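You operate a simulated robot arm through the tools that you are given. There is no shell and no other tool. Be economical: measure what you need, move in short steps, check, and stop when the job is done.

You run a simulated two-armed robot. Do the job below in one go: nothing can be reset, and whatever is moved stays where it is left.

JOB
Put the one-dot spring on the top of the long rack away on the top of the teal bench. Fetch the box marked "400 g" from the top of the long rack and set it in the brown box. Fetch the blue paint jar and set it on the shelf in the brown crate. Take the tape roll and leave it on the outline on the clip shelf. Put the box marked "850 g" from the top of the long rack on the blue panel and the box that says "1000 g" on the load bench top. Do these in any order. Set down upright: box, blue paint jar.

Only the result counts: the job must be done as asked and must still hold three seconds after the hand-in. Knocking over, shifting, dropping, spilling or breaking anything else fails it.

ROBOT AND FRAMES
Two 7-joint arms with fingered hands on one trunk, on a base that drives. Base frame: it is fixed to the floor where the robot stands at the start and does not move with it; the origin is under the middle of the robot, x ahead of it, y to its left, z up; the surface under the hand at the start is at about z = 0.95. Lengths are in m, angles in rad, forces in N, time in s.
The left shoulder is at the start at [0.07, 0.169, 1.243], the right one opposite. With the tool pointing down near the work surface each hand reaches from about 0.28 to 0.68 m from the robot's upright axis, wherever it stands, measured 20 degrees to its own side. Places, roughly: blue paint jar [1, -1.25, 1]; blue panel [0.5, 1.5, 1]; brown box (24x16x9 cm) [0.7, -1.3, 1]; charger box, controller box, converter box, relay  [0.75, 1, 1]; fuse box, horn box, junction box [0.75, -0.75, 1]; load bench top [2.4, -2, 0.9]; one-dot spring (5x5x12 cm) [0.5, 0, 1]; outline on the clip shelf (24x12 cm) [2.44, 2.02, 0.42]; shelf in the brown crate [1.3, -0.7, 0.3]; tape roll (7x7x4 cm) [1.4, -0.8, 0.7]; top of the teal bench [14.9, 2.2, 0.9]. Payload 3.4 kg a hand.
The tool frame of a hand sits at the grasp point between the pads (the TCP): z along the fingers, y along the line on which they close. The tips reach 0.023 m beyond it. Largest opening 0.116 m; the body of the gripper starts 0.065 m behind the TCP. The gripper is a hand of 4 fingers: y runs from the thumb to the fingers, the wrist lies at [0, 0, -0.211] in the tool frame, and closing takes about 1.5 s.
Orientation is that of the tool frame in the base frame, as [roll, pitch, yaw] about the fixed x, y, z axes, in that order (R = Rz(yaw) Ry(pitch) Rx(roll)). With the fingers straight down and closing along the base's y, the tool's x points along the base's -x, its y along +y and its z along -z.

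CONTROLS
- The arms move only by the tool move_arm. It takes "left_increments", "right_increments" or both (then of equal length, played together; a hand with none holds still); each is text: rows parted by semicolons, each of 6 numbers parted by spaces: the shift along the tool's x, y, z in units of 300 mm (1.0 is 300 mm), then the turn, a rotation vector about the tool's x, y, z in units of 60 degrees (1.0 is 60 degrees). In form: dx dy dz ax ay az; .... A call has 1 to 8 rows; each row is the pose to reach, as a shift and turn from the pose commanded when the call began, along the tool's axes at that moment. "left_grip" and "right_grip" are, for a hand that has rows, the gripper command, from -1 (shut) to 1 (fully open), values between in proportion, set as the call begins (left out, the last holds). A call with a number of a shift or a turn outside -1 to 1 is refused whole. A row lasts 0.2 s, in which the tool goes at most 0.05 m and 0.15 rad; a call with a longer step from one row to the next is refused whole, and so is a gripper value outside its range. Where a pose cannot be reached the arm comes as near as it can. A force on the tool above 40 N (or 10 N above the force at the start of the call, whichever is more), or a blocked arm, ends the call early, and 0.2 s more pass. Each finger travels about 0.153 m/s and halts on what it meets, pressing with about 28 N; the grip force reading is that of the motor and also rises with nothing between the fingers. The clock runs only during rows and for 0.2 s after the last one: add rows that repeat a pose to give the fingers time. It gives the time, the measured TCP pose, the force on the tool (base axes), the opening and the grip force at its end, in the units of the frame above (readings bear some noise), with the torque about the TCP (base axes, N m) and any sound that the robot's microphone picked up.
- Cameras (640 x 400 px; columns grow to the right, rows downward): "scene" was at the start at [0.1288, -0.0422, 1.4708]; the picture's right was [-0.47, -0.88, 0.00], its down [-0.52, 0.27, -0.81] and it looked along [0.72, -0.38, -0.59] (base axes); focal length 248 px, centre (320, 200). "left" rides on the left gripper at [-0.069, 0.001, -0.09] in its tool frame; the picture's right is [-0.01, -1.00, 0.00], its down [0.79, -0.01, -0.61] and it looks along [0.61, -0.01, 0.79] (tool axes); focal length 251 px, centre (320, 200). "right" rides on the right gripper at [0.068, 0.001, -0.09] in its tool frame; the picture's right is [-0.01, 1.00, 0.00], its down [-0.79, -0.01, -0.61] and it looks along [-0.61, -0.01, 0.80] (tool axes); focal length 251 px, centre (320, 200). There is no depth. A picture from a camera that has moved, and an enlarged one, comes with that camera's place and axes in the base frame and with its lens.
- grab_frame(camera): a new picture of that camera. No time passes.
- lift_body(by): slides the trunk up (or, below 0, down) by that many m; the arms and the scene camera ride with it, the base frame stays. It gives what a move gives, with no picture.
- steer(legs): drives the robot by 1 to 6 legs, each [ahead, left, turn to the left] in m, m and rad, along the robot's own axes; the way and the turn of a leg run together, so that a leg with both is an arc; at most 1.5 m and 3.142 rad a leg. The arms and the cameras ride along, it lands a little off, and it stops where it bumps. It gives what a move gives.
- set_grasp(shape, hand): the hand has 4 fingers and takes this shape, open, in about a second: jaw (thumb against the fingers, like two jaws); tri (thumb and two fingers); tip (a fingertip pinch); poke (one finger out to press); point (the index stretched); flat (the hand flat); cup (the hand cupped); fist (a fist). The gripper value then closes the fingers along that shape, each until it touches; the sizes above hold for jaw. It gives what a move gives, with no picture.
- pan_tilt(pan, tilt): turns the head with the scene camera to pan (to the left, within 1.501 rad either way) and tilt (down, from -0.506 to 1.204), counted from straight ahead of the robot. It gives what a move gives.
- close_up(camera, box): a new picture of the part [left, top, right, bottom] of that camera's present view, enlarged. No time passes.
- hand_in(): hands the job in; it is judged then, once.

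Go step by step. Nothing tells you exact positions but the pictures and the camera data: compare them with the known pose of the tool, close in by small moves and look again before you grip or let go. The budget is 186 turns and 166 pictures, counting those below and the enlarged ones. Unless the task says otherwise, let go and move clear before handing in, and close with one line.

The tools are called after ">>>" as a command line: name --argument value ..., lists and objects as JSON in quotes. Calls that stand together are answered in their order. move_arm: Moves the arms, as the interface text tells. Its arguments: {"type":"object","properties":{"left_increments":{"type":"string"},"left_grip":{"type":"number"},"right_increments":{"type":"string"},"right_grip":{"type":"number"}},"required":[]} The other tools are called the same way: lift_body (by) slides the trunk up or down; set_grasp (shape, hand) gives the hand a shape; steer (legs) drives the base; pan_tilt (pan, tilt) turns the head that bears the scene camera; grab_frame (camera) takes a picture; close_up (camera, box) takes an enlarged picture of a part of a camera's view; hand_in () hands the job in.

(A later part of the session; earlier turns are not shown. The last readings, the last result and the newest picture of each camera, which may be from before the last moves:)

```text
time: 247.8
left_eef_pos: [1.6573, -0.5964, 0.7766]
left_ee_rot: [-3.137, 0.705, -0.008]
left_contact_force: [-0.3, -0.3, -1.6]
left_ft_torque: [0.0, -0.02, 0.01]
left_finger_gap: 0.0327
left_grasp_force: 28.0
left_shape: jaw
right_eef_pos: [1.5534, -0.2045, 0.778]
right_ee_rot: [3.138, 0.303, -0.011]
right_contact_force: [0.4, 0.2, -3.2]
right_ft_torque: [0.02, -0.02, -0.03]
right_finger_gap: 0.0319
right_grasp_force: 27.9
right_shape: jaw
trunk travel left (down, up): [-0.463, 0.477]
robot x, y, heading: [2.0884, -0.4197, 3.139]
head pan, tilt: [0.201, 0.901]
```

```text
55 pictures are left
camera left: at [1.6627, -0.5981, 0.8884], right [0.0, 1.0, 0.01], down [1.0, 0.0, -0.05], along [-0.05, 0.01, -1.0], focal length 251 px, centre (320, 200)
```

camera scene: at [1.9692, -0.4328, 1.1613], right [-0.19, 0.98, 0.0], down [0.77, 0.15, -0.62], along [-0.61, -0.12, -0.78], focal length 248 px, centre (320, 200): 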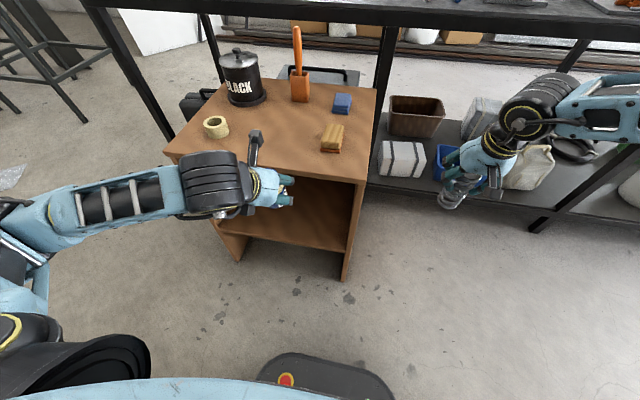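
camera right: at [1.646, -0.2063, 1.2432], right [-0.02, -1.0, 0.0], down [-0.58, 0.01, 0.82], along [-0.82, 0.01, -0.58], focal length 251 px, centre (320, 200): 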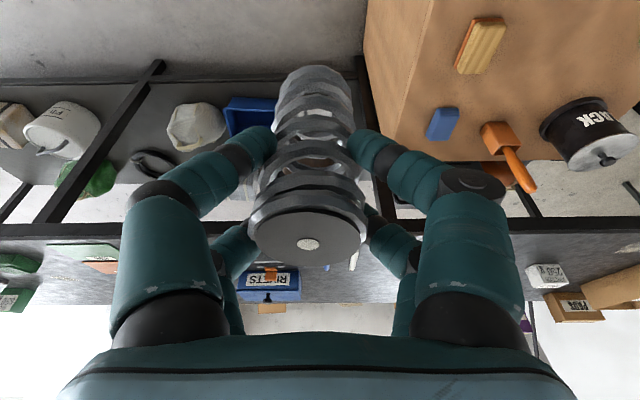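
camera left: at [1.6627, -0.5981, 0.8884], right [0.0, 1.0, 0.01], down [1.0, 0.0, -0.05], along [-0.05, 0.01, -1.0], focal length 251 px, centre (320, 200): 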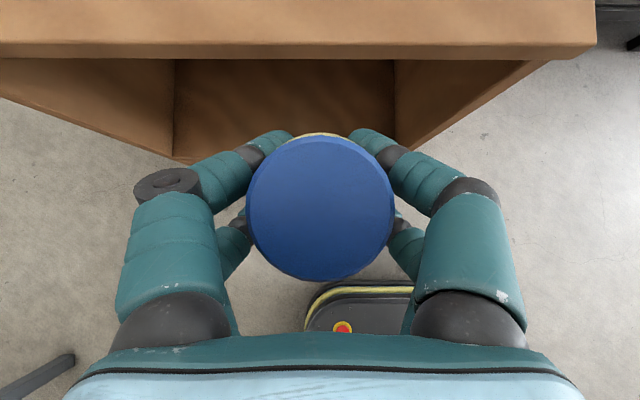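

The shelf is at z≈0.257 and the opening edge at x≈1.53. I'll lower further in front of the opening.

>>> lift_body --by -0.34

>>> grab_frame --camera "scene"

>>> grab_frame --camera "left"

```text
time: 251.1
left_eef_pos: [1.6571, -0.5972, 0.4354]
left_ee_rot: [-3.139, 0.706, -0.008]
left_contact_force: [-0.6, 0.2, -3.6]
left_ft_torque: [-0.01, 0.0, 0.01]
left_finger_gap: 0.0328
left_grasp_force: 27.8
left_shape: jaw
right_eef_pos: [1.5531, -0.2042, 0.4364]
right_ee_rot: [3.138, 0.301, -0.01]
right_contact_force: [0.7, -0.4, -2.0]
right_ft_torque: [0.0, -0.01, 0.02]
right_finger_gap: 0.0316
right_grasp_force: 28.0
right_shape: jaw
trunk travel left (down, up): [-0.123, 0.817]
robot x, y, heading: [2.0922, -0.4159, 3.135]
head pan, tilt: [0.201, 0.901]
```

```text
54 pictures are left
camera scene: at [1.9694, -0.4328, 0.8213], right [-0.19, 0.98, 0.0], down [0.77, 0.15, -0.62], along [-0.61, -0.12, -0.78], focal length 248 px, centre (320, 200)
```

scene: 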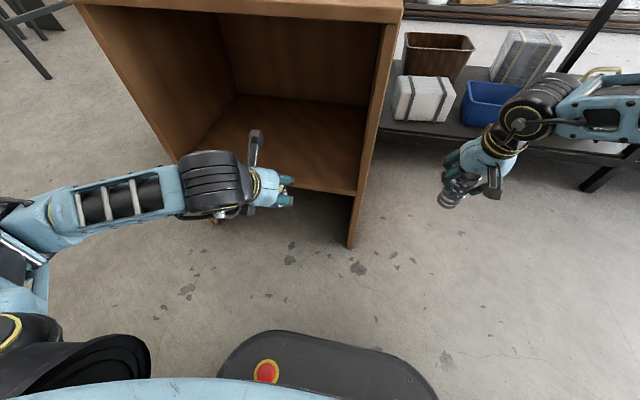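

```text
53 pictures are left
camera left: at [1.6629, -0.5981, 0.5484], right [0.0, 1.0, 0.01], down [1.0, 0.0, -0.05], along [-0.05, 0.01, -1.0], focal length 251 px, centre (320, 200)
```

left: 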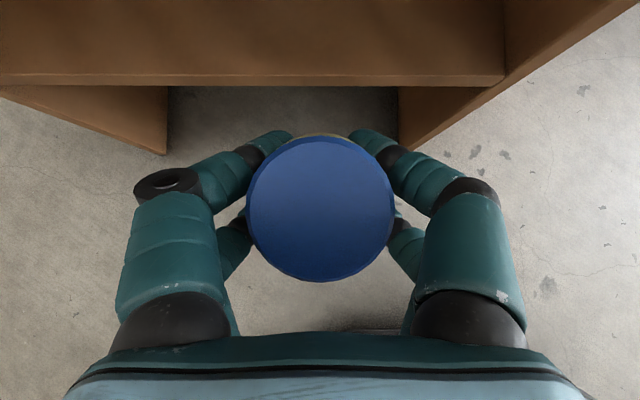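

Shelf top is z≈0.305. I'll drive forward 0.22 m to insert the jar above the shelf.

>>> steer --legs '[[0.12, 0, 0.005], [0.1, 0, 0]]'

>>> grab_frame --camera "scene"

>>> grab_frame --camera "left"

```text
time: 253.1
left_eef_pos: [1.4341, -0.5978, 0.4353]
left_ee_rot: [-3.138, 0.705, -0.004]
left_contact_force: [-0.6, -0.4, -2.5]
left_ft_torque: [0.03, 0.0, 0.05]
left_finger_gap: 0.0326
left_grasp_force: 27.9
left_shape: jaw
right_eef_pos: [1.3304, -0.2058, 0.4372]
right_ee_rot: [3.14, 0.301, -0.008]
right_contact_force: [0.2, 0.2, -2.6]
right_ft_torque: [-0.01, -0.01, 0.01]
right_finger_gap: 0.0318
right_grasp_force: 27.5
right_shape: jaw
trunk travel left (down, up): [-0.123, 0.817]
robot x, y, heading: [1.8697, -0.4142, 3.141]
head pan, tilt: [0.201, 0.901]
```

```text
52 pictures are left
camera scene: at [1.7471, -0.4326, 0.8212], right [-0.2, 0.98, 0.0], down [0.77, 0.15, -0.62], along [-0.61, -0.12, -0.78], focal length 248 px, centre (320, 200)
```

scene: 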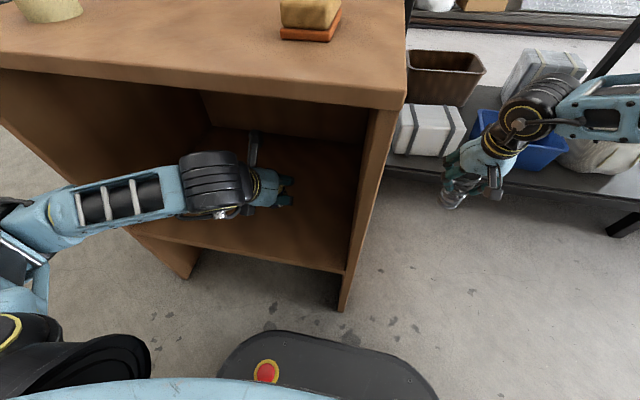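

```text
51 pictures are left
camera left: at [1.4411, -0.5988, 0.5482], right [0.0, 1.0, 0.01], down [1.0, 0.0, -0.05], along [-0.05, 0.01, -1.0], focal length 251 px, centre (320, 200)
```

left: 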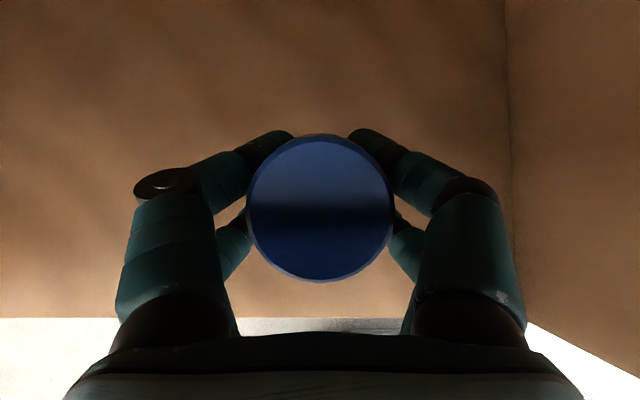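

>>> lift_body --by -0.066

>>> lift_body --by -0.006

```text
time: 254.1
left_eef_pos: [1.4334, -0.5976, 0.3761]
left_ee_rot: [-3.139, 0.717, -0.004]
left_contact_force: [-9.6, -3.1, 36.8]
left_ft_torque: [-0.14, -0.12, -0.09]
left_finger_gap: 0.0328
left_grasp_force: 27.4
left_shape: jaw
right_eef_pos: [1.3314, -0.2055, 0.3729]
right_ee_rot: [3.135, 0.304, -0.009]
right_contact_force: [1.5, 0.1, -3.0]
right_ft_torque: [0.0, 0.01, -0.01]
right_finger_gap: 0.0318
right_grasp_force: 28.0
right_shape: jaw
trunk travel left (down, up): [-0.057, 0.883]
robot x, y, heading: [1.8718, -0.4177, 3.134]
head pan, tilt: [0.201, 0.901]
```

```text
time: 254.5
left_eef_pos: [1.4323, -0.5988, 0.3762]
left_ee_rot: [-3.137, 0.725, -0.003]
left_contact_force: [4.9, -1.8, 22.6]
left_ft_torque: [-0.05, -0.63, -0.09]
left_finger_gap: 0.0336
left_grasp_force: 28.4
left_shape: jaw
right_eef_pos: [1.3312, -0.2054, 0.3715]
right_ee_rot: [3.138, 0.303, -0.007]
right_contact_force: [0.4, 1.3, -1.4]
right_ft_torque: [0.02, -0.02, -0.01]
right_finger_gap: 0.0316
right_grasp_force: 27.5
right_shape: jaw
trunk travel left (down, up): [-0.056, 0.884]
robot x, y, heading: [1.8697, -0.415, 3.143]
head pan, tilt: [0.201, 0.901]
stopped: the force on the tool passed its limit at 53 N (the readings are from after the stop); the commanded pose is now the measured one
```

Contact made. I'll ease up a few millimetres and check before releasing.

>>> lift_body --by 0.005

>>> grab_frame --camera "left"

>>> close_up --camera "scene" --box '[180, 120, 380, 290]'

```text
time: 255.0
left_eef_pos: [1.4328, -0.5985, 0.3767]
left_ee_rot: [-3.137, 0.714, -0.002]
left_contact_force: [1.5, -0.1, 1.8]
left_ft_torque: [0.02, -0.13, -0.01]
left_finger_gap: 0.0328
left_grasp_force: 27.8
left_shape: jaw
right_eef_pos: [1.3302, -0.2049, 0.3752]
right_ee_rot: [3.139, 0.302, -0.006]
right_contact_force: [-1.3, 0.2, -2.9]
right_ft_torque: [0.01, 0.0, 0.03]
right_finger_gap: 0.0316
right_grasp_force: 28.4
right_shape: jaw
trunk travel left (down, up): [-0.061, 0.879]
robot x, y, heading: [1.8735, -0.416, 3.139]
head pan, tilt: [0.201, 0.901]
```

```text
50 pictures are left
camera left: at [1.4406, -0.599, 0.4886], right [0.0, 1.0, 0.01], down [1.0, 0.0, -0.06], along [-0.06, 0.01, -1.0], focal length 251 px, centre (320, 200)
```

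left: 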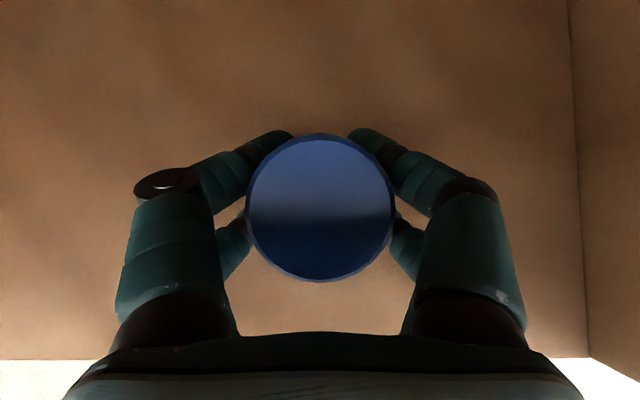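

```text
2.35 times, centred on (280, 205) of scene
camera zoom: at [1.7475, -0.4325, 0.7589], right [-0.2, 0.98, 0.0], down [0.77, 0.15, -0.62], along [-0.61, -0.12, -0.78], focal length 584 px, centre (414, 188)
```

zoom: 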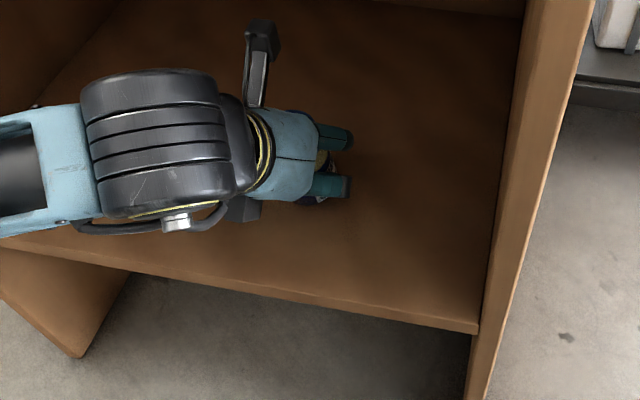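

The shelf is at z≈0.32 and carries the jar. I'll release.

>>> move_arm --left_increments "0 0 0 0 0 0; 0 0 0 0 0 0; 0 0 0 0 0 0; 0 0 0 0 0 0; 0 0 0 0 0 0" --left_grip 0.7

>>> grab_frame --camera "left"

```text
time: 256.2
left_eef_pos: [1.4324, -0.598, 0.3774]
left_ee_rot: [-3.137, 0.717, -0.002]
left_contact_force: [0.3, -0.2, -0.6]
left_ft_torque: [0.01, 0.01, 0.0]
left_finger_gap: 0.0985
left_grasp_force: 0.0
left_shape: jaw
right_eef_pos: [1.3307, -0.2064, 0.3759]
right_ee_rot: [3.139, 0.302, -0.008]
right_contact_force: [-0.3, 0.8, -2.8]
right_ft_torque: [-0.02, -0.03, -0.01]
right_finger_gap: 0.0316
right_grasp_force: 28.0
right_shape: jaw
trunk travel left (down, up): [-0.061, 0.879]
robot x, y, heading: [1.8725, -0.416, 3.138]
head pan, tilt: [0.201, 0.901]
```

```text
48 pictures are left
camera left: at [1.4404, -0.5992, 0.4894], right [0.0, 1.0, 0.01], down [1.0, 0.0, -0.06], along [-0.06, 0.01, -1.0], focal length 251 px, centre (320, 200)
```

left: 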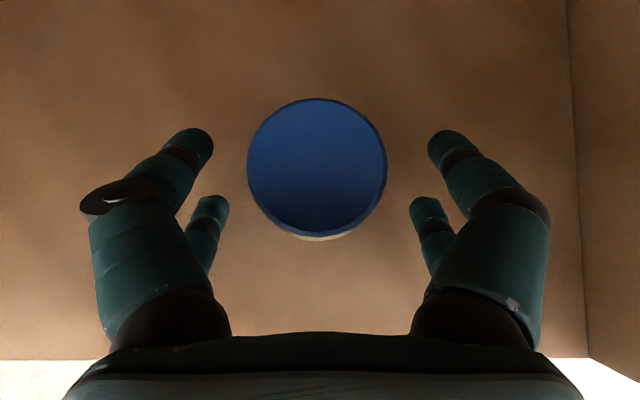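

The jar stands upright on the shelf. I'll back straight out.

>>> steer --legs '[[-0.22, 0, 0]]'

>>> grab_frame --camera "scene"

```text
time: 257.9
left_eef_pos: [1.6516, -0.5974, 0.3775]
left_ee_rot: [-3.137, 0.716, -0.003]
left_contact_force: [-0.4, -0.4, 0.3]
left_ft_torque: [0.02, 0.0, -0.03]
left_finger_gap: 0.0982
left_grasp_force: 0.1
left_shape: jaw
right_eef_pos: [1.5498, -0.2047, 0.3756]
right_ee_rot: [3.138, 0.301, -0.009]
right_contact_force: [-0.7, 0.6, -2.1]
right_ft_torque: [0.01, -0.04, -0.01]
right_finger_gap: 0.0316
right_grasp_force: 28.0
right_shape: jaw
trunk travel left (down, up): [-0.061, 0.879]
robot x, y, heading: [2.0878, -0.4194, 3.14]
head pan, tilt: [0.201, 0.901]
```

```text
47 pictures are left
camera scene: at [1.9666, -0.4332, 0.7591], right [-0.19, 0.98, 0.0], down [0.77, 0.15, -0.62], along [-0.61, -0.12, -0.78], focal length 248 px, centre (320, 200)
```

scene: 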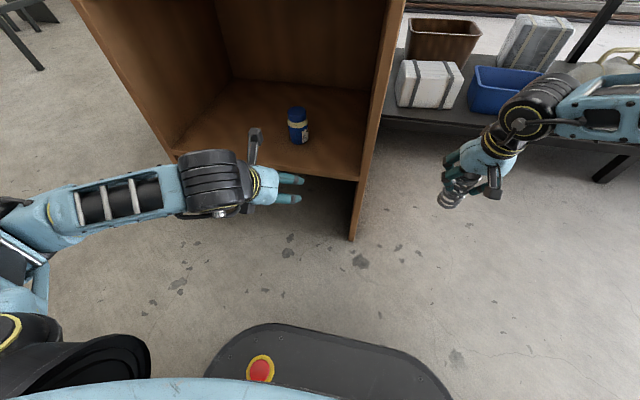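

The jar stands well. Next the tape roll on top of the crate; I'll raise the trunk above the crate top.

>>> lift_body --by 0.4

>>> lift_body --by 0.13

>>> steer --legs '[[0.19, 0.03, 0.0]]'

>>> move_arm --left_increments "0 0.1 0 0 0.1 0; 0 0.23 0 0 0.2 0; 0 0.36 0 0 0.3 0; 0 0.49 0 0 0.35 0; 0 0.6 0 0 0.35 0; 0 0.65 0 0 0.35 0; 0 0.65 0 0 0.35 0" --left_grip 1

>>> grab_frame --camera "left"

>>> grab_frame --camera "scene"

```text
time: 261.7
left_eef_pos: [1.6505, -0.5979, 0.777]
left_ee_rot: [-3.137, 0.716, -0.002]
left_contact_force: [0.2, -0.3, -0.7]
left_ft_torque: [0.04, 0.04, -0.03]
left_finger_gap: 0.0987
left_grasp_force: 0.0
left_shape: jaw
right_eef_pos: [1.5495, -0.2049, 0.7748]
right_ee_rot: [3.139, 0.302, -0.007]
right_contact_force: [1.1, 0.5, -2.6]
right_ft_torque: [-0.02, -0.01, -0.04]
right_finger_gap: 0.0317
right_grasp_force: 28.1
right_shape: jaw
trunk travel left (down, up): [-0.461, 0.479]
robot x, y, heading: [2.0868, -0.4168, 3.138]
head pan, tilt: [0.201, 0.901]
```

```text
time: 263.3
left_eef_pos: [1.6513, -0.5987, 0.9083]
left_ee_rot: [-3.136, 0.716, -0.005]
left_contact_force: [-0.1, 0.8, -0.6]
left_ft_torque: [0.02, 0.03, -0.02]
left_finger_gap: 0.0985
left_grasp_force: 0.0
left_shape: jaw
right_eef_pos: [1.5504, -0.2044, 0.9043]
right_ee_rot: [3.136, 0.302, -0.007]
right_contact_force: [0.1, -0.4, -2.5]
right_ft_torque: [-0.04, -0.02, 0.04]
right_finger_gap: 0.0316
right_grasp_force: 28.2
right_shape: jaw
trunk travel left (down, up): [-0.591, 0.349]
robot x, y, heading: [2.0896, -0.4158, 3.138]
head pan, tilt: [0.201, 0.901]
```

```text
time: 264.9
left_eef_pos: [1.4601, -0.6284, 0.9075]
left_ee_rot: [-3.135, 0.716, -0.004]
left_contact_force: [0.1, -0.1, 0.3]
left_ft_torque: [0.01, -0.01, -0.01]
left_finger_gap: 0.0986
left_grasp_force: 0.1
left_shape: jaw
right_eef_pos: [1.3598, -0.2345, 0.9048]
right_ee_rot: [3.138, 0.301, -0.012]
right_contact_force: [-0.8, 0.6, -1.4]
right_ft_torque: [0.04, -0.03, 0.01]
right_finger_gap: 0.0316
right_grasp_force: 28.1
right_shape: jaw
trunk travel left (down, up): [-0.591, 0.349]
robot x, y, heading: [1.8995, -0.4476, 3.139]
head pan, tilt: [0.201, 0.901]
```

```text
time: 266.5
left_eef_pos: [1.4595, -0.8207, 0.9064]
left_ee_rot: [-3.138, 0.35, -0.008]
left_contact_force: [-0.5, -0.1, 0.2]
left_ft_torque: [0.01, 0.01, 0.0]
left_finger_gap: 0.1161
left_grasp_force: 0.1
left_shape: jaw
right_eef_pos: [1.3604, -0.2335, 0.9041]
right_ee_rot: [3.138, 0.3, -0.01]
right_contact_force: [-0.9, -1.3, -2.9]
right_ft_torque: [-0.01, -0.01, -0.02]
right_finger_gap: 0.0321
right_grasp_force: 27.6
right_shape: jaw
trunk travel left (down, up): [-0.591, 0.349]
robot x, y, heading: [1.9001, -0.4451, 3.138]
head pan, tilt: [0.201, 0.901]
```

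```text
46 pictures are left
camera left: at [1.4266, -0.8219, 1.0136], right [0.0, 1.0, 0.01], down [0.95, 0.0, 0.3], along [0.3, 0.01, -0.95], focal length 251 px, centre (320, 200)
```

left: 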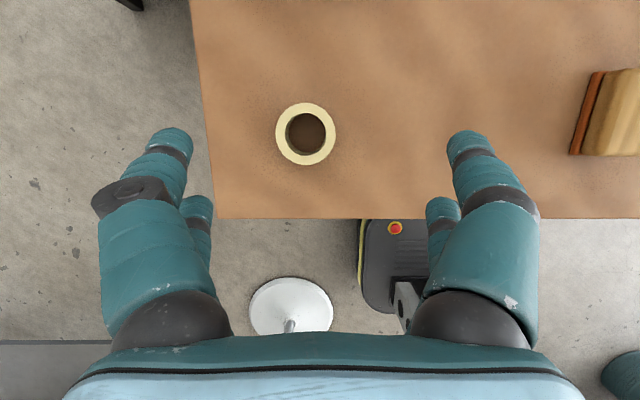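

```text
45 pictures are left
camera scene: at [1.7769, -0.4623, 1.2891], right [-0.19, 0.98, 0.0], down [0.77, 0.15, -0.62], along [-0.61, -0.12, -0.78], focal length 248 px, centre (320, 200)
```

scene: 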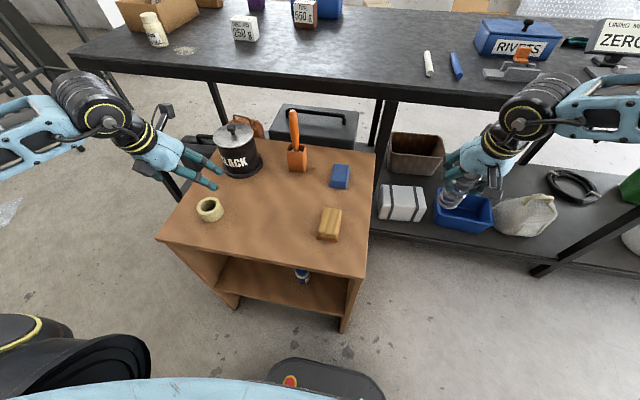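

The tape roll is at about (1.436, −0.838). I'll descend above it and recheck.

>>> move_arm --left_increments "0.016 0.02 0.12 0 0 0; 0.032 0.04 0.24 0 0 0; 0.048 0.058 0.359 0 0 0; 0.048 0.058 0.359 0 0 0"

>>> grab_frame --camera "left"

>>> close_up --camera "scene" --box '[140, 100, 300, 230]'

```text
time: 267.5
left_eef_pos: [1.435, -0.8389, 0.801]
left_ee_rot: [-3.138, 0.352, -0.006]
left_contact_force: [-0.1, -0.5, 0.0]
left_ft_torque: [0.01, -0.04, -0.03]
left_finger_gap: 0.1158
left_grasp_force: 0.0
left_shape: jaw
right_eef_pos: [1.3601, -0.2332, 0.9047]
right_ee_rot: [3.14, 0.302, -0.009]
right_contact_force: [-1.3, 0.2, -2.0]
right_ft_torque: [0.0, 0.0, -0.03]
right_finger_gap: 0.0317
right_grasp_force: 27.4
right_shape: jaw
trunk travel left (down, up): [-0.591, 0.349]
robot x, y, heading: [1.8993, -0.4477, 3.131]
head pan, tilt: [0.201, 0.901]
```

```text
44 pictures are left
camera left: at [1.4024, -0.8389, 0.9081], right [0.0, 1.0, 0.01], down [0.95, 0.0, 0.3], along [0.3, 0.01, -0.95], focal length 251 px, centre (320, 200)
```

left: 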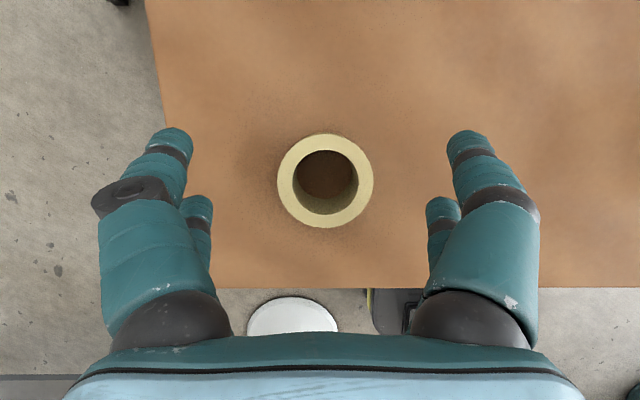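

```text
3.08 times, centred on (220, 165) of scene
camera zoom: at [1.7773, -0.462, 1.2892], right [-0.19, 0.98, 0.0], down [0.77, 0.15, -0.62], along [-0.61, -0.12, -0.78], focal length 764 px, centre (628, 308)
```

zoom: 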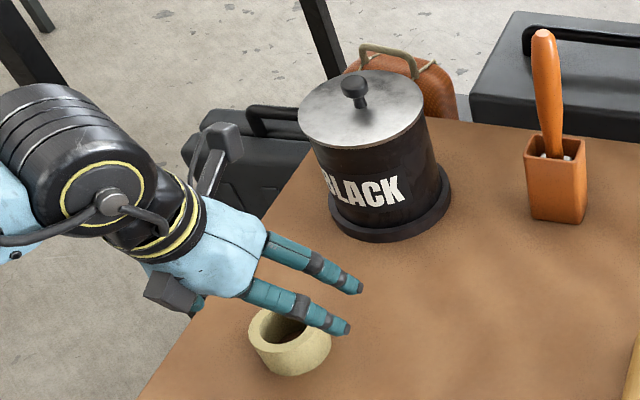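

>>> move_arm --left_increments "0.02 -0.008 0.05 0 0 0; 0.045 -0.017 0.1 0 0 0; 0.069 -0.017 0.149 0 0 0; 0.069 -0.017 0.149 0 0 0"

>>> grab_frame --camera "left"

>>> close_up --camera "scene" --box '[160, 130, 280, 230]'

```text
time: 268.5
left_eef_pos: [1.4399, -0.8329, 0.7511]
left_ee_rot: [-3.138, 0.351, -0.007]
left_contact_force: [0.4, -0.6, -0.3]
left_ft_torque: [0.0, -0.01, 0.02]
left_finger_gap: 0.116
left_grasp_force: 0.0
left_shape: jaw
right_eef_pos: [1.3601, -0.2335, 0.9045]
right_ee_rot: [3.139, 0.3, -0.009]
right_contact_force: [-0.4, -0.6, -2.6]
right_ft_torque: [0.02, 0.0, 0.0]
right_finger_gap: 0.0319
right_grasp_force: 27.6
right_shape: jaw
trunk travel left (down, up): [-0.591, 0.349]
robot x, y, heading: [1.9022, -0.4442, 3.134]
head pan, tilt: [0.201, 0.901]
```

```text
42 pictures are left
camera left: at [1.4079, -0.8332, 0.8579], right [0.0, 1.0, 0.01], down [0.95, 0.0, 0.3], along [0.3, 0.01, -0.95], focal length 251 px, centre (320, 200)
```

left: 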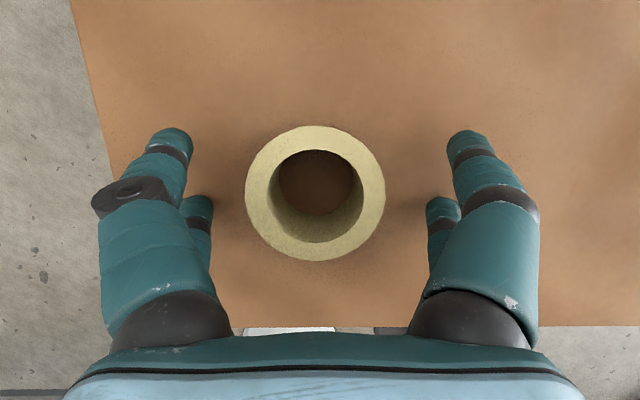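

```text
4.00 times, centred on (220, 180) of scene
camera zoom: at [1.777, -0.4622, 1.2891], right [-0.19, 0.98, 0.0], down [0.77, 0.15, -0.62], along [-0.61, -0.12, -0.78], focal length 993 px, centre (720, 280)
```

zoom: 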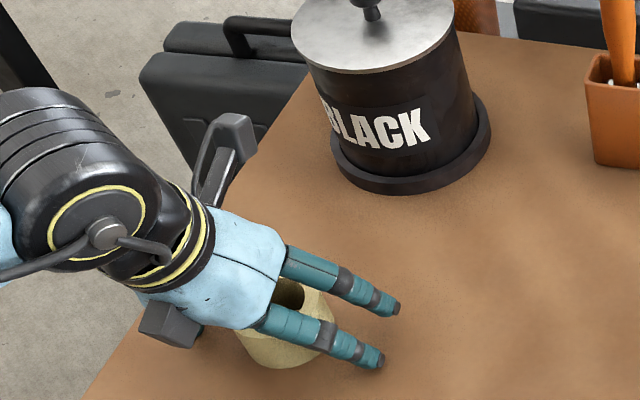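

>>> move_arm --left_increments "0 0 0 0 0 0; 0 0 0 0 0 0; 0 0 0 0 0 0; 0 0 0 0 0 0; 0 0 0 0 0 0; 0 0 0 0 0 0; 0 0 0 0 0 0" --left_grip -1

>>> grab_frame --camera "left"

```text
time: 270.1
left_eef_pos: [1.4406, -0.8328, 0.7518]
left_ee_rot: [-3.139, 0.353, -0.008]
left_contact_force: [-7.2, -1.6, 13.0]
left_ft_torque: [-0.06, -0.3, -0.06]
left_finger_gap: 0.0396
left_grasp_force: 27.9
left_shape: jaw
right_eef_pos: [1.361, -0.2323, 0.9058]
right_ee_rot: [3.14, 0.302, -0.01]
right_contact_force: [0.0, 0.9, -2.3]
right_ft_torque: [0.0, 0.01, 0.01]
right_finger_gap: 0.0315
right_grasp_force: 28.0
right_shape: jaw
trunk travel left (down, up): [-0.591, 0.349]
robot x, y, heading: [1.9, -0.4442, 3.137]
head pan, tilt: [0.201, 0.901]
```

```text
40 pictures are left
camera left: at [1.4079, -0.8326, 0.8592], right [0.0, 1.0, 0.01], down [0.96, 0.0, 0.3], along [0.3, 0.01, -0.96], focal length 251 px, centre (320, 200)
```

left: 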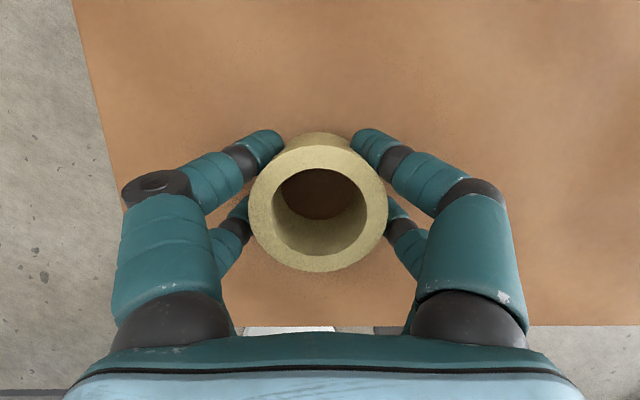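

Gripped. I'll lift with the trunk and check.

>>> lift_body --by 0.2

>>> grab_frame --camera "left"

```text
time: 272.2
left_eef_pos: [1.4399, -0.8324, 0.9503]
left_ee_rot: [-3.138, 0.349, -0.007]
left_contact_force: [0.5, -0.7, -1.4]
left_ft_torque: [0.05, 0.01, -0.04]
left_finger_gap: 0.0285
left_grasp_force: 28.3
left_shape: jaw
right_eef_pos: [1.3595, -0.2336, 1.1042]
right_ee_rot: [3.139, 0.303, -0.011]
right_contact_force: [-0.2, 0.5, -2.4]
right_ft_torque: [-0.04, 0.0, 0.0]
right_finger_gap: 0.0319
right_grasp_force: 27.8
right_shape: jaw
trunk travel left (down, up): [-0.791, 0.149]
robot x, y, heading: [1.8986, -0.4475, 3.137]
head pan, tilt: [0.201, 0.901]
```

```text
39 pictures are left
camera left: at [1.4076, -0.8333, 1.0579], right [0.0, 1.0, 0.01], down [0.95, 0.0, 0.3], along [0.3, 0.01, -0.95], focal length 251 px, centre (320, 200)
```

left: 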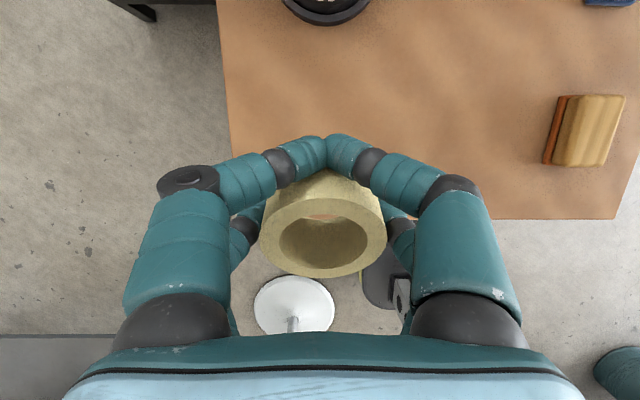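

The tape roll is caged between the fingers. I'll drive back up the lane and turn around toward the clip shelf.

>>> steer --legs '[[-0.02, -0.5, 0], [0.15, -1.2, 0], [0.1, -1.35, 0]]'

>>> grab_frame --camera "left"

```text
time: 287.2
left_eef_pos: [1.2278, 2.2027, 0.9506]
left_ee_rot: [-3.137, 0.349, 0.006]
left_contact_force: [1.2, 0.1, -1.1]
left_ft_torque: [0.0, -0.01, 0.01]
left_finger_gap: 0.0283
left_grasp_force: 27.7
left_shape: jaw
right_eef_pos: [1.1415, 2.7997, 1.104]
right_ee_rot: [3.14, 0.301, 0.002]
right_contact_force: [0.6, -0.6, -3.3]
right_ft_torque: [-0.02, 0.01, 0.0]
right_finger_gap: 0.0316
right_grasp_force: 28.0
right_shape: jaw
trunk travel left (down, up): [-0.791, 0.149]
robot x, y, heading: [1.6827, 2.5943, -3.137]
head pan, tilt: [0.201, 0.901]
```

```text
38 pictures are left
camera left: at [1.1952, 2.2012, 1.0579], right [-0.01, 1.0, 0.01], down [0.95, 0.01, 0.3], along [0.3, 0.01, -0.95], focal length 251 px, centre (320, 200)
```

left: 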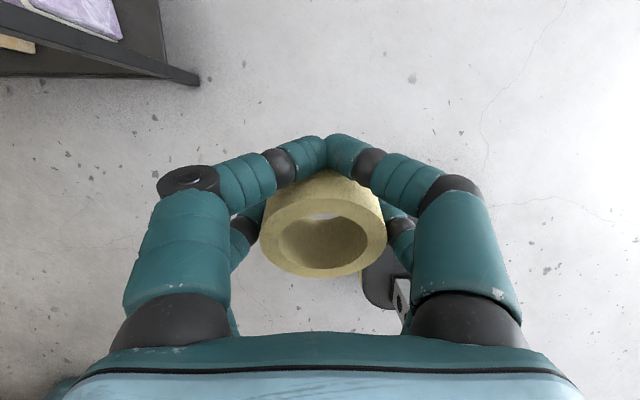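

>>> steer --legs '[[0.12, 0, 0], [0, 0, 3.137], [0, -0.65, 0]]'

>>> pan_tilt --pan 0.1 --tilt 0.7

>>> grab_frame --camera "scene"

```text
time: 298.9
left_eef_pos: [2.0112, 2.3137, 0.9517]
left_ee_rot: [-3.136, 0.348, 3.093]
left_contact_force: [-0.3, 0.4, -0.6]
left_ft_torque: [0.0, -0.05, 0.0]
left_finger_gap: 0.0285
left_grasp_force: 28.3
left_shape: jaw
right_eef_pos: [2.0648, 1.7122, 1.1043]
right_ee_rot: [3.14, 0.302, 3.09]
right_contact_force: [-1.0, -0.4, -2.6]
right_ft_torque: [0.0, -0.03, -0.01]
right_finger_gap: 0.0312
right_grasp_force: 28.0
right_shape: jaw
trunk travel left (down, up): [-0.791, 0.149]
robot x, y, heading: [1.5338, 1.9464, -0.049]
head pan, tilt: [0.201, 0.901]
```

```text
time: 299.6
left_eef_pos: [2.0106, 2.3134, 0.9509]
left_ee_rot: [-3.138, 0.349, 3.092]
left_contact_force: [0.3, -0.7, -1.2]
left_ft_torque: [-0.01, 0.02, -0.01]
left_finger_gap: 0.0286
left_grasp_force: 27.9
left_shape: jaw
right_eef_pos: [2.0645, 1.7104, 1.1048]
right_ee_rot: [3.138, 0.303, 3.09]
right_contact_force: [0.2, 0.0, -1.9]
right_ft_torque: [0.0, -0.03, -0.03]
right_finger_gap: 0.0311
right_grasp_force: 27.9
right_shape: jaw
trunk travel left (down, up): [-0.791, 0.149]
robot x, y, heading: [1.5359, 1.9444, -0.044]
head pan, tilt: [0.099, 0.7]
```

```text
37 pictures are left
camera scene: at [1.6714, 1.9471, 1.5052], right [0.05, -1.0, 0.0], down [-0.64, -0.03, -0.76], along [0.76, 0.04, -0.65], focal length 248 px, centre (320, 200)
```

scene: 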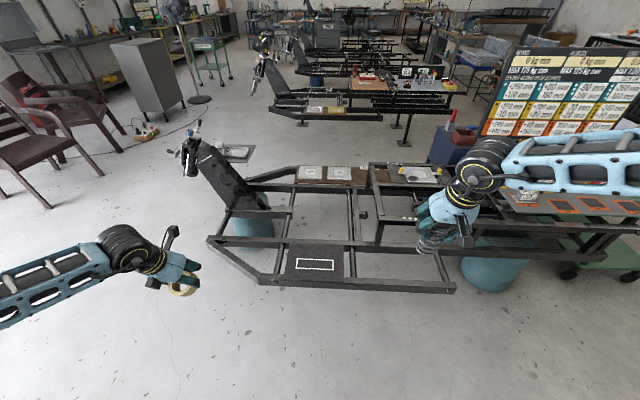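

The outline is centred at about (2.43, 2.014). I'll bring the left hand inward/forward and retract the right hand, then approach.

>>> move_arm --left_increments "-0.05 -0.11 0.018 0 0 0; -0.1 -0.22 0.037 0 0 0; -0.15 -0.33 0.055 0 0 0; -0.2 -0.44 0.073 0 0 0; -0.25 -0.55 0.092 0 0 0; -0.282 -0.617 0.103 0 0 0; -0.282 -0.617 0.103 0 0 0" --right_increments "0.08 0 -0.025 0 0 0; 0.16 0 -0.05 0 0 0; 0.24 0 -0.075 0 0 0; 0.32 0 -0.1 0 0 0; 0.4 0 -0.125 0 0 0; 0.478 0 -0.148 0 0 0; 0.478 0 -0.148 0 0 0"

>>> grab_frame --camera "left"

```text
time: 301.2
left_eef_pos: [2.0919, 2.1237, 0.9502]
left_ee_rot: [-3.139, 0.348, 3.093]
left_contact_force: [0.3, 0.4, -0.6]
left_ft_torque: [0.01, 0.0, 0.0]
left_finger_gap: 0.0286
left_grasp_force: 28.3
left_shape: jaw
right_eef_pos: [1.9135, 1.7192, 1.105]
right_ee_rot: [3.14, 0.301, 3.088]
right_contact_force: [-0.4, -0.2, -2.3]
right_ft_torque: [0.01, 0.03, 0.0]
right_finger_gap: 0.0309
right_grasp_force: 28.1
right_shape: jaw
trunk travel left (down, up): [-0.791, 0.149]
robot x, y, heading: [1.5335, 1.9485, -0.051]
head pan, tilt: [0.099, 0.7]
```

```text
36 pictures are left
camera left: at [2.1263, 2.1234, 1.0584], right [-0.04, -1.0, 0.01], down [-0.95, 0.04, 0.3], along [-0.3, 0.01, -0.95], focal length 251 px, centre (320, 200)
```

left: 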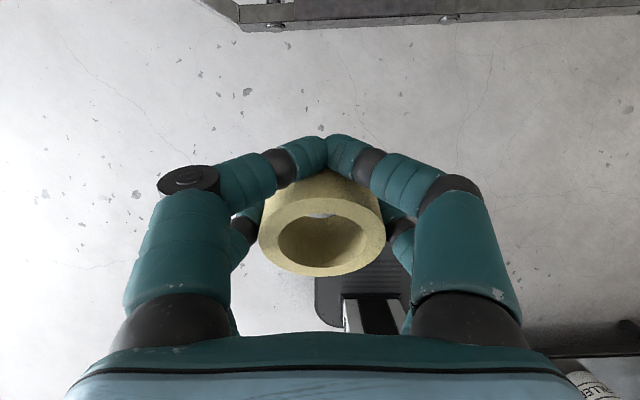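

>>> steer --legs '[[0, 0, 0.05], [0.335, -0.137, 0]]'

>>> lift_body --by -0.35

>>> grab_frame --camera "left"

>>> grab_frame --camera "scene"

```text
time: 304.0
left_eef_pos: [2.4185, 2.0175, 0.9512]
left_ee_rot: [-3.137, 0.35, -3.14]
left_contact_force: [0.4, 0.1, -0.5]
left_ft_torque: [0.01, -0.01, -0.01]
left_finger_gap: 0.0286
left_grasp_force: 28.0
left_shape: jaw
right_eef_pos: [2.2602, 1.6044, 1.106]
right_ee_rot: [3.139, 0.304, 3.14]
right_contact_force: [0.5, -0.5, -1.7]
right_ft_torque: [0.02, 0.02, -0.02]
right_finger_gap: 0.031
right_grasp_force: 27.9
right_shape: jaw
trunk travel left (down, up): [-0.791, 0.149]
robot x, y, heading: [1.8739, 1.8125, 0.001]
head pan, tilt: [0.099, 0.7]
```

```text
time: 307.4
left_eef_pos: [2.4186, 2.0159, 0.6008]
left_ee_rot: [-3.138, 0.35, -3.139]
left_contact_force: [-0.8, 0.5, -0.3]
left_ft_torque: [0.02, -0.04, 0.0]
left_finger_gap: 0.0282
left_grasp_force: 28.3
left_shape: jaw
right_eef_pos: [2.2618, 1.6054, 0.7559]
right_ee_rot: [3.137, 0.302, 3.14]
right_contact_force: [0.5, 0.0, -1.3]
right_ft_torque: [0.02, 0.02, 0.01]
right_finger_gap: 0.0311
right_grasp_force: 27.9
right_shape: jaw
trunk travel left (down, up): [-0.441, 0.499]
robot x, y, heading: [1.8722, 1.8121, -0.002]
head pan, tilt: [0.099, 0.7]
```

```text
35 pictures are left
camera left: at [2.4541, 2.0174, 0.7085], right [0.01, -1.0, 0.01], down [-0.95, -0.01, 0.3], along [-0.3, -0.01, -0.95], focal length 251 px, centre (320, 200)
```

left: 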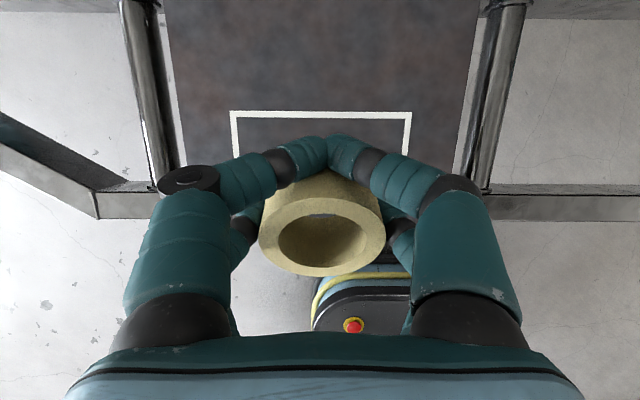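

```text
34 pictures are left
camera scene: at [2.0088, 1.8187, 1.1553], right [0.1, -0.99, 0.0], down [-0.64, -0.07, -0.76], along [0.76, 0.08, -0.64], focal length 248 px, centre (320, 200)
```

scene: 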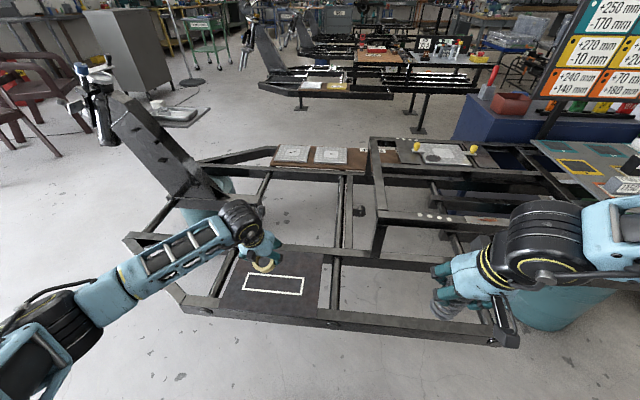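

The outline (≈19×6–7 cm) is centred at about (2.43, 2.016) and the roll hangs tilted. I'll rotate the hand upright to level the roll, then lower.

>>> move_arm --left_increments "-0.02 0 0.007 0 0.111 0; -0.04 0 0.014 0 0.222 0; -0.056 0 0.02 0 0.334 0; -0.056 0 0.02 0 0.334 0"

>>> lift_body --by -0.09

>>> grab_frame --camera "left"

>>> close_up --camera "scene" --box '[160, 180, 360, 310]'

```text
time: 308.4
left_eef_pos: [2.438, 2.0164, 0.6015]
left_ee_rot: [-3.139, -0.001, 3.141]
left_contact_force: [0.5, -1.2, -0.6]
left_ft_torque: [-0.01, 0.0, 0.0]
left_finger_gap: 0.0286
left_grasp_force: 28.1
left_shape: jaw
right_eef_pos: [2.2619, 1.6037, 0.7556]
right_ee_rot: [3.14, 0.301, 3.139]
right_contact_force: [-0.2, -0.7, -2.7]
right_ft_torque: [0.05, -0.02, 0.03]
right_finger_gap: 0.0307
right_grasp_force: 27.9
right_shape: jaw
trunk travel left (down, up): [-0.441, 0.499]
robot x, y, heading: [1.8721, 1.815, -0.002]
head pan, tilt: [0.099, 0.7]
```

```text
time: 309.6
left_eef_pos: [2.4381, 2.0165, 0.5129]
left_ee_rot: [-3.139, -0.001, 3.141]
left_contact_force: [0.1, -0.3, -0.4]
left_ft_torque: [-0.02, -0.03, 0.01]
left_finger_gap: 0.0288
left_grasp_force: 27.4
left_shape: jaw
right_eef_pos: [2.2618, 1.6038, 0.6654]
right_ee_rot: [3.141, 0.3, 3.139]
right_contact_force: [-0.1, 0.0, -2.5]
right_ft_torque: [0.04, 0.02, -0.02]
right_finger_gap: 0.0309
right_grasp_force: 27.8
right_shape: jaw
trunk travel left (down, up): [-0.351, 0.589]
robot x, y, heading: [1.8744, 1.8097, -0.0]
head pan, tilt: [0.099, 0.7]
```

```text
33 pictures are left
camera left: at [2.5067, 2.0179, 0.6004], right [0.01, -1.0, 0.0], down [-0.8, 0.0, 0.61], along [-0.61, -0.01, -0.8], focal length 251 px, centre (320, 200)
```

left: 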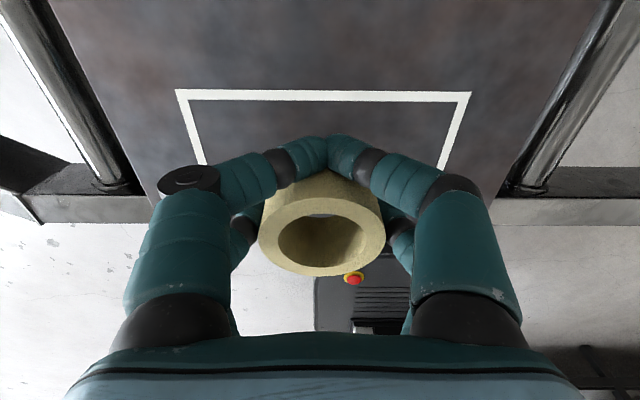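

```text
3.08 times, centred on (260, 245) of scene
camera zoom: at [2.0087, 1.8187, 1.0653], right [0.1, -0.99, 0.0], down [-0.64, -0.07, -0.76], along [0.76, 0.08, -0.64], focal length 764 px, centre (505, 62)
```

zoom: 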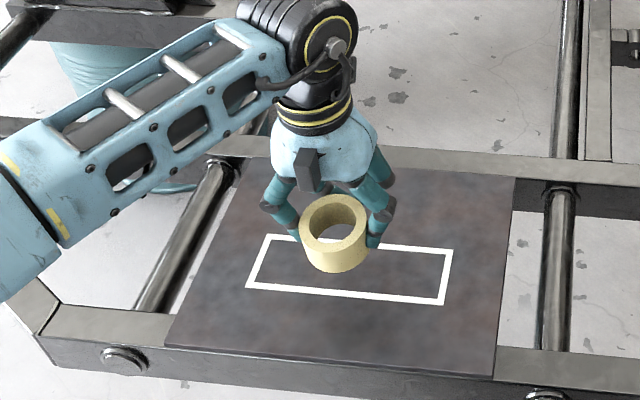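

The outline is at x 2.403–2.463, y 1.92–2.10, z 0.434, and the roll is right above its centre. I'll lower gently.

>>> lift_body --by -0.03

>>> lift_body --by -0.006

>>> close_up --camera "scene" --box '[200, 180, 340, 290]'

```text
time: 310.4
left_eef_pos: [2.4368, 2.0168, 0.481]
left_ee_rot: [-3.139, -0.001, 3.141]
left_contact_force: [-0.2, -0.2, -0.3]
left_ft_torque: [0.0, -0.01, 0.0]
left_finger_gap: 0.0285
left_grasp_force: 28.3
left_shape: jaw
right_eef_pos: [2.2616, 1.6041, 0.6359]
right_ee_rot: [3.137, 0.302, 3.14]
right_contact_force: [0.5, -0.1, -2.3]
right_ft_torque: [-0.02, -0.03, 0.03]
right_finger_gap: 0.0313
right_grasp_force: 28.1
right_shape: jaw
trunk travel left (down, up): [-0.321, 0.619]
robot x, y, heading: [1.8717, 1.8127, -0.002]
head pan, tilt: [0.099, 0.7]
```

```text
time: 310.9
left_eef_pos: [2.437, 2.0163, 0.4744]
left_ee_rot: [-3.138, 0.0, 3.14]
left_contact_force: [0.1, -0.5, -1.6]
left_ft_torque: [0.0, -0.03, -0.01]
left_finger_gap: 0.0283
left_grasp_force: 27.8
left_shape: jaw
right_eef_pos: [2.2615, 1.604, 0.629]
right_ee_rot: [3.137, 0.301, 3.141]
right_contact_force: [0.4, -0.3, -2.9]
right_ft_torque: [-0.01, 0.03, 0.0]
right_finger_gap: 0.0309
right_grasp_force: 27.8
right_shape: jaw
trunk travel left (down, up): [-0.315, 0.625]
robot x, y, heading: [1.8731, 1.8132, -0.003]
head pan, tilt: [0.099, 0.7]
```

```text
3.64 times, centred on (270, 235) of scene
camera zoom: at [2.0087, 1.8187, 1.0293], right [0.1, -0.99, 0.0], down [-0.64, -0.07, -0.76], along [0.76, 0.08, -0.64], focal length 902 px, centre (502, 73)
```

zoom: 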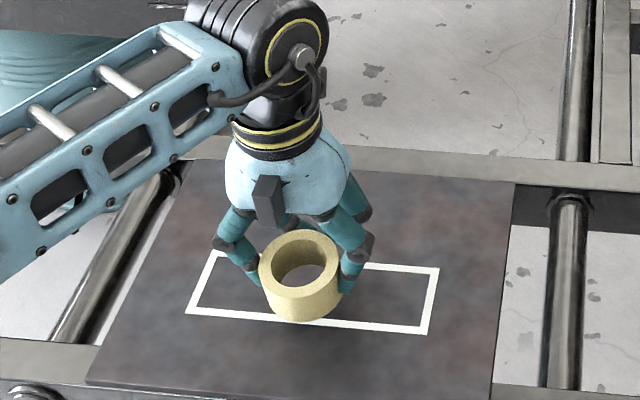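

>>> lift_body --by -0.006

>>> lift_body --by -0.004

```text
time: 311.5
left_eef_pos: [2.4378, 2.016, 0.4687]
left_ee_rot: [-3.138, -0.001, 3.141]
left_contact_force: [-0.3, 0.0, 0.4]
left_ft_torque: [0.02, -0.01, -0.03]
left_finger_gap: 0.0287
left_grasp_force: 28.2
left_shape: jaw
right_eef_pos: [2.262, 1.6039, 0.624]
right_ee_rot: [3.14, 0.302, 3.139]
right_contact_force: [0.6, 0.1, -2.6]
right_ft_torque: [0.0, -0.01, -0.01]
right_finger_gap: 0.031
right_grasp_force: 27.4
right_shape: jaw
trunk travel left (down, up): [-0.309, 0.631]
robot x, y, heading: [1.8699, 1.8076, 0.001]
head pan, tilt: [0.099, 0.7]
```

```text
time: 312.0
left_eef_pos: [2.4374, 2.0165, 0.4649]
left_ee_rot: [-3.138, -0.002, -3.141]
left_contact_force: [0.2, 0.0, -0.5]
left_ft_torque: [0.02, 0.01, -0.02]
left_finger_gap: 0.0287
left_grasp_force: 28.0
left_shape: jaw
right_eef_pos: [2.2621, 1.6031, 0.6187]
right_ee_rot: [3.138, 0.301, 3.14]
right_contact_force: [-0.6, -0.2, -1.8]
right_ft_torque: [0.03, -0.01, 0.02]
right_finger_gap: 0.0312
right_grasp_force: 28.0
right_shape: jaw
trunk travel left (down, up): [-0.305, 0.635]
robot x, y, heading: [1.8733, 1.8078, 0.004]
head pan, tilt: [0.099, 0.7]
```

>>> lift_body --by -0.004

>>> close_up --camera "scene" --box '[200, 170, 340, 280]'

```text
time: 312.6
left_eef_pos: [2.4374, 2.0164, 0.4615]
left_ee_rot: [-3.137, 0.0, -3.141]
left_contact_force: [0.0, 0.3, -0.3]
left_ft_torque: [-0.02, 0.03, -0.01]
left_finger_gap: 0.0285
left_grasp_force: 27.2
left_shape: jaw
right_eef_pos: [2.2604, 1.6033, 0.6154]
right_ee_rot: [3.138, 0.302, 3.139]
right_contact_force: [-0.7, 0.7, -2.0]
right_ft_torque: [0.02, 0.01, -0.03]
right_finger_gap: 0.0312
right_grasp_force: 27.9
right_shape: jaw
trunk travel left (down, up): [-0.301, 0.639]
robot x, y, heading: [1.8716, 1.8131, 0.001]
head pan, tilt: [0.099, 0.7]
```

```text
3.64 times, centred on (270, 225) of scene
camera zoom: at [2.0088, 1.8187, 1.0153], right [0.1, -0.99, 0.0], down [-0.64, -0.07, -0.76], along [0.76, 0.08, -0.64], focal length 902 px, centre (502, 109)
```

zoom: 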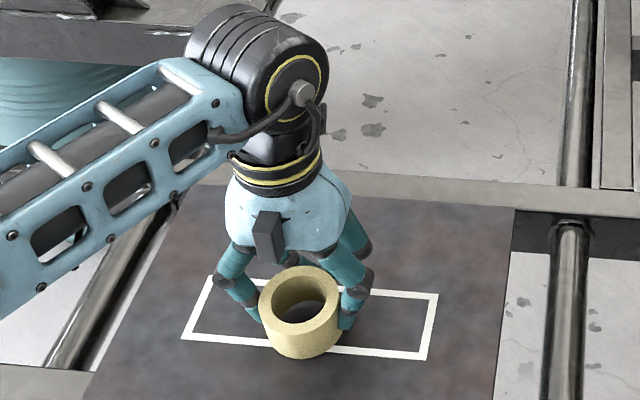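

The roll would land about 1 cm near-side, so I'll shift 12 mm forward and keep lowering.

>>> move_arm --left_increments "-0.02 0.0 0 0 0 0; -0.04 -0.005 0 0 0 0; -0.04 -0.005 0 0 0 0"

>>> lift_body --by -0.004

>>> lift_body --by -0.004

```text
time: 313.4
left_eef_pos: [2.4489, 2.0147, 0.4605]
left_ee_rot: [-3.138, 0.0, 3.141]
left_contact_force: [-0.1, 0.0, -0.8]
left_ft_torque: [-0.01, -0.02, -0.04]
left_finger_gap: 0.0286
left_grasp_force: 28.2
left_shape: jaw
right_eef_pos: [2.2614, 1.604, 0.6151]
right_ee_rot: [3.14, 0.303, 3.14]
right_contact_force: [-0.1, -0.9, -2.8]
right_ft_torque: [0.02, 0.0, 0.01]
right_finger_gap: 0.031
right_grasp_force: 28.2
right_shape: jaw
trunk travel left (down, up): [-0.301, 0.639]
robot x, y, heading: [1.872, 1.809, 0.002]
head pan, tilt: [0.099, 0.7]
```

```text
time: 313.9
left_eef_pos: [2.449, 2.0143, 0.4578]
left_ee_rot: [-3.139, 0.004, -3.14]
left_contact_force: [1.0, 0.7, 5.9]
left_ft_torque: [-0.03, 0.21, 0.0]
left_finger_gap: 0.0284
left_grasp_force: 27.9
left_shape: jaw
right_eef_pos: [2.261, 1.6029, 0.6124]
right_ee_rot: [3.136, 0.301, 3.14]
right_contact_force: [0.1, 0.4, -2.6]
right_ft_torque: [0.03, 0.03, 0.0]
right_finger_gap: 0.0311
right_grasp_force: 28.1
right_shape: jaw
trunk travel left (down, up): [-0.297, 0.643]
robot x, y, heading: [1.8764, 1.808, -0.002]
head pan, tilt: [0.099, 0.7]
```

```text
time: 314.4
left_eef_pos: [2.4495, 2.0142, 0.4554]
left_ee_rot: [-3.136, 0.002, -3.141]
left_contact_force: [4.6, 0.6, 15.7]
left_ft_torque: [-0.18, 0.49, -0.01]
left_finger_gap: 0.0287
left_grasp_force: 28.3
left_shape: jaw
right_eef_pos: [2.26, 1.6029, 0.6078]
right_ee_rot: [3.138, 0.303, 3.14]
right_contact_force: [-0.4, 0.3, -2.2]
right_ft_torque: [0.0, -0.02, -0.01]
right_finger_gap: 0.0311
right_grasp_force: 28.3
right_shape: jaw
trunk travel left (down, up): [-0.293, 0.647]
robot x, y, heading: [1.8747, 1.8086, -0.001]
head pan, tilt: [0.099, 0.7]
```

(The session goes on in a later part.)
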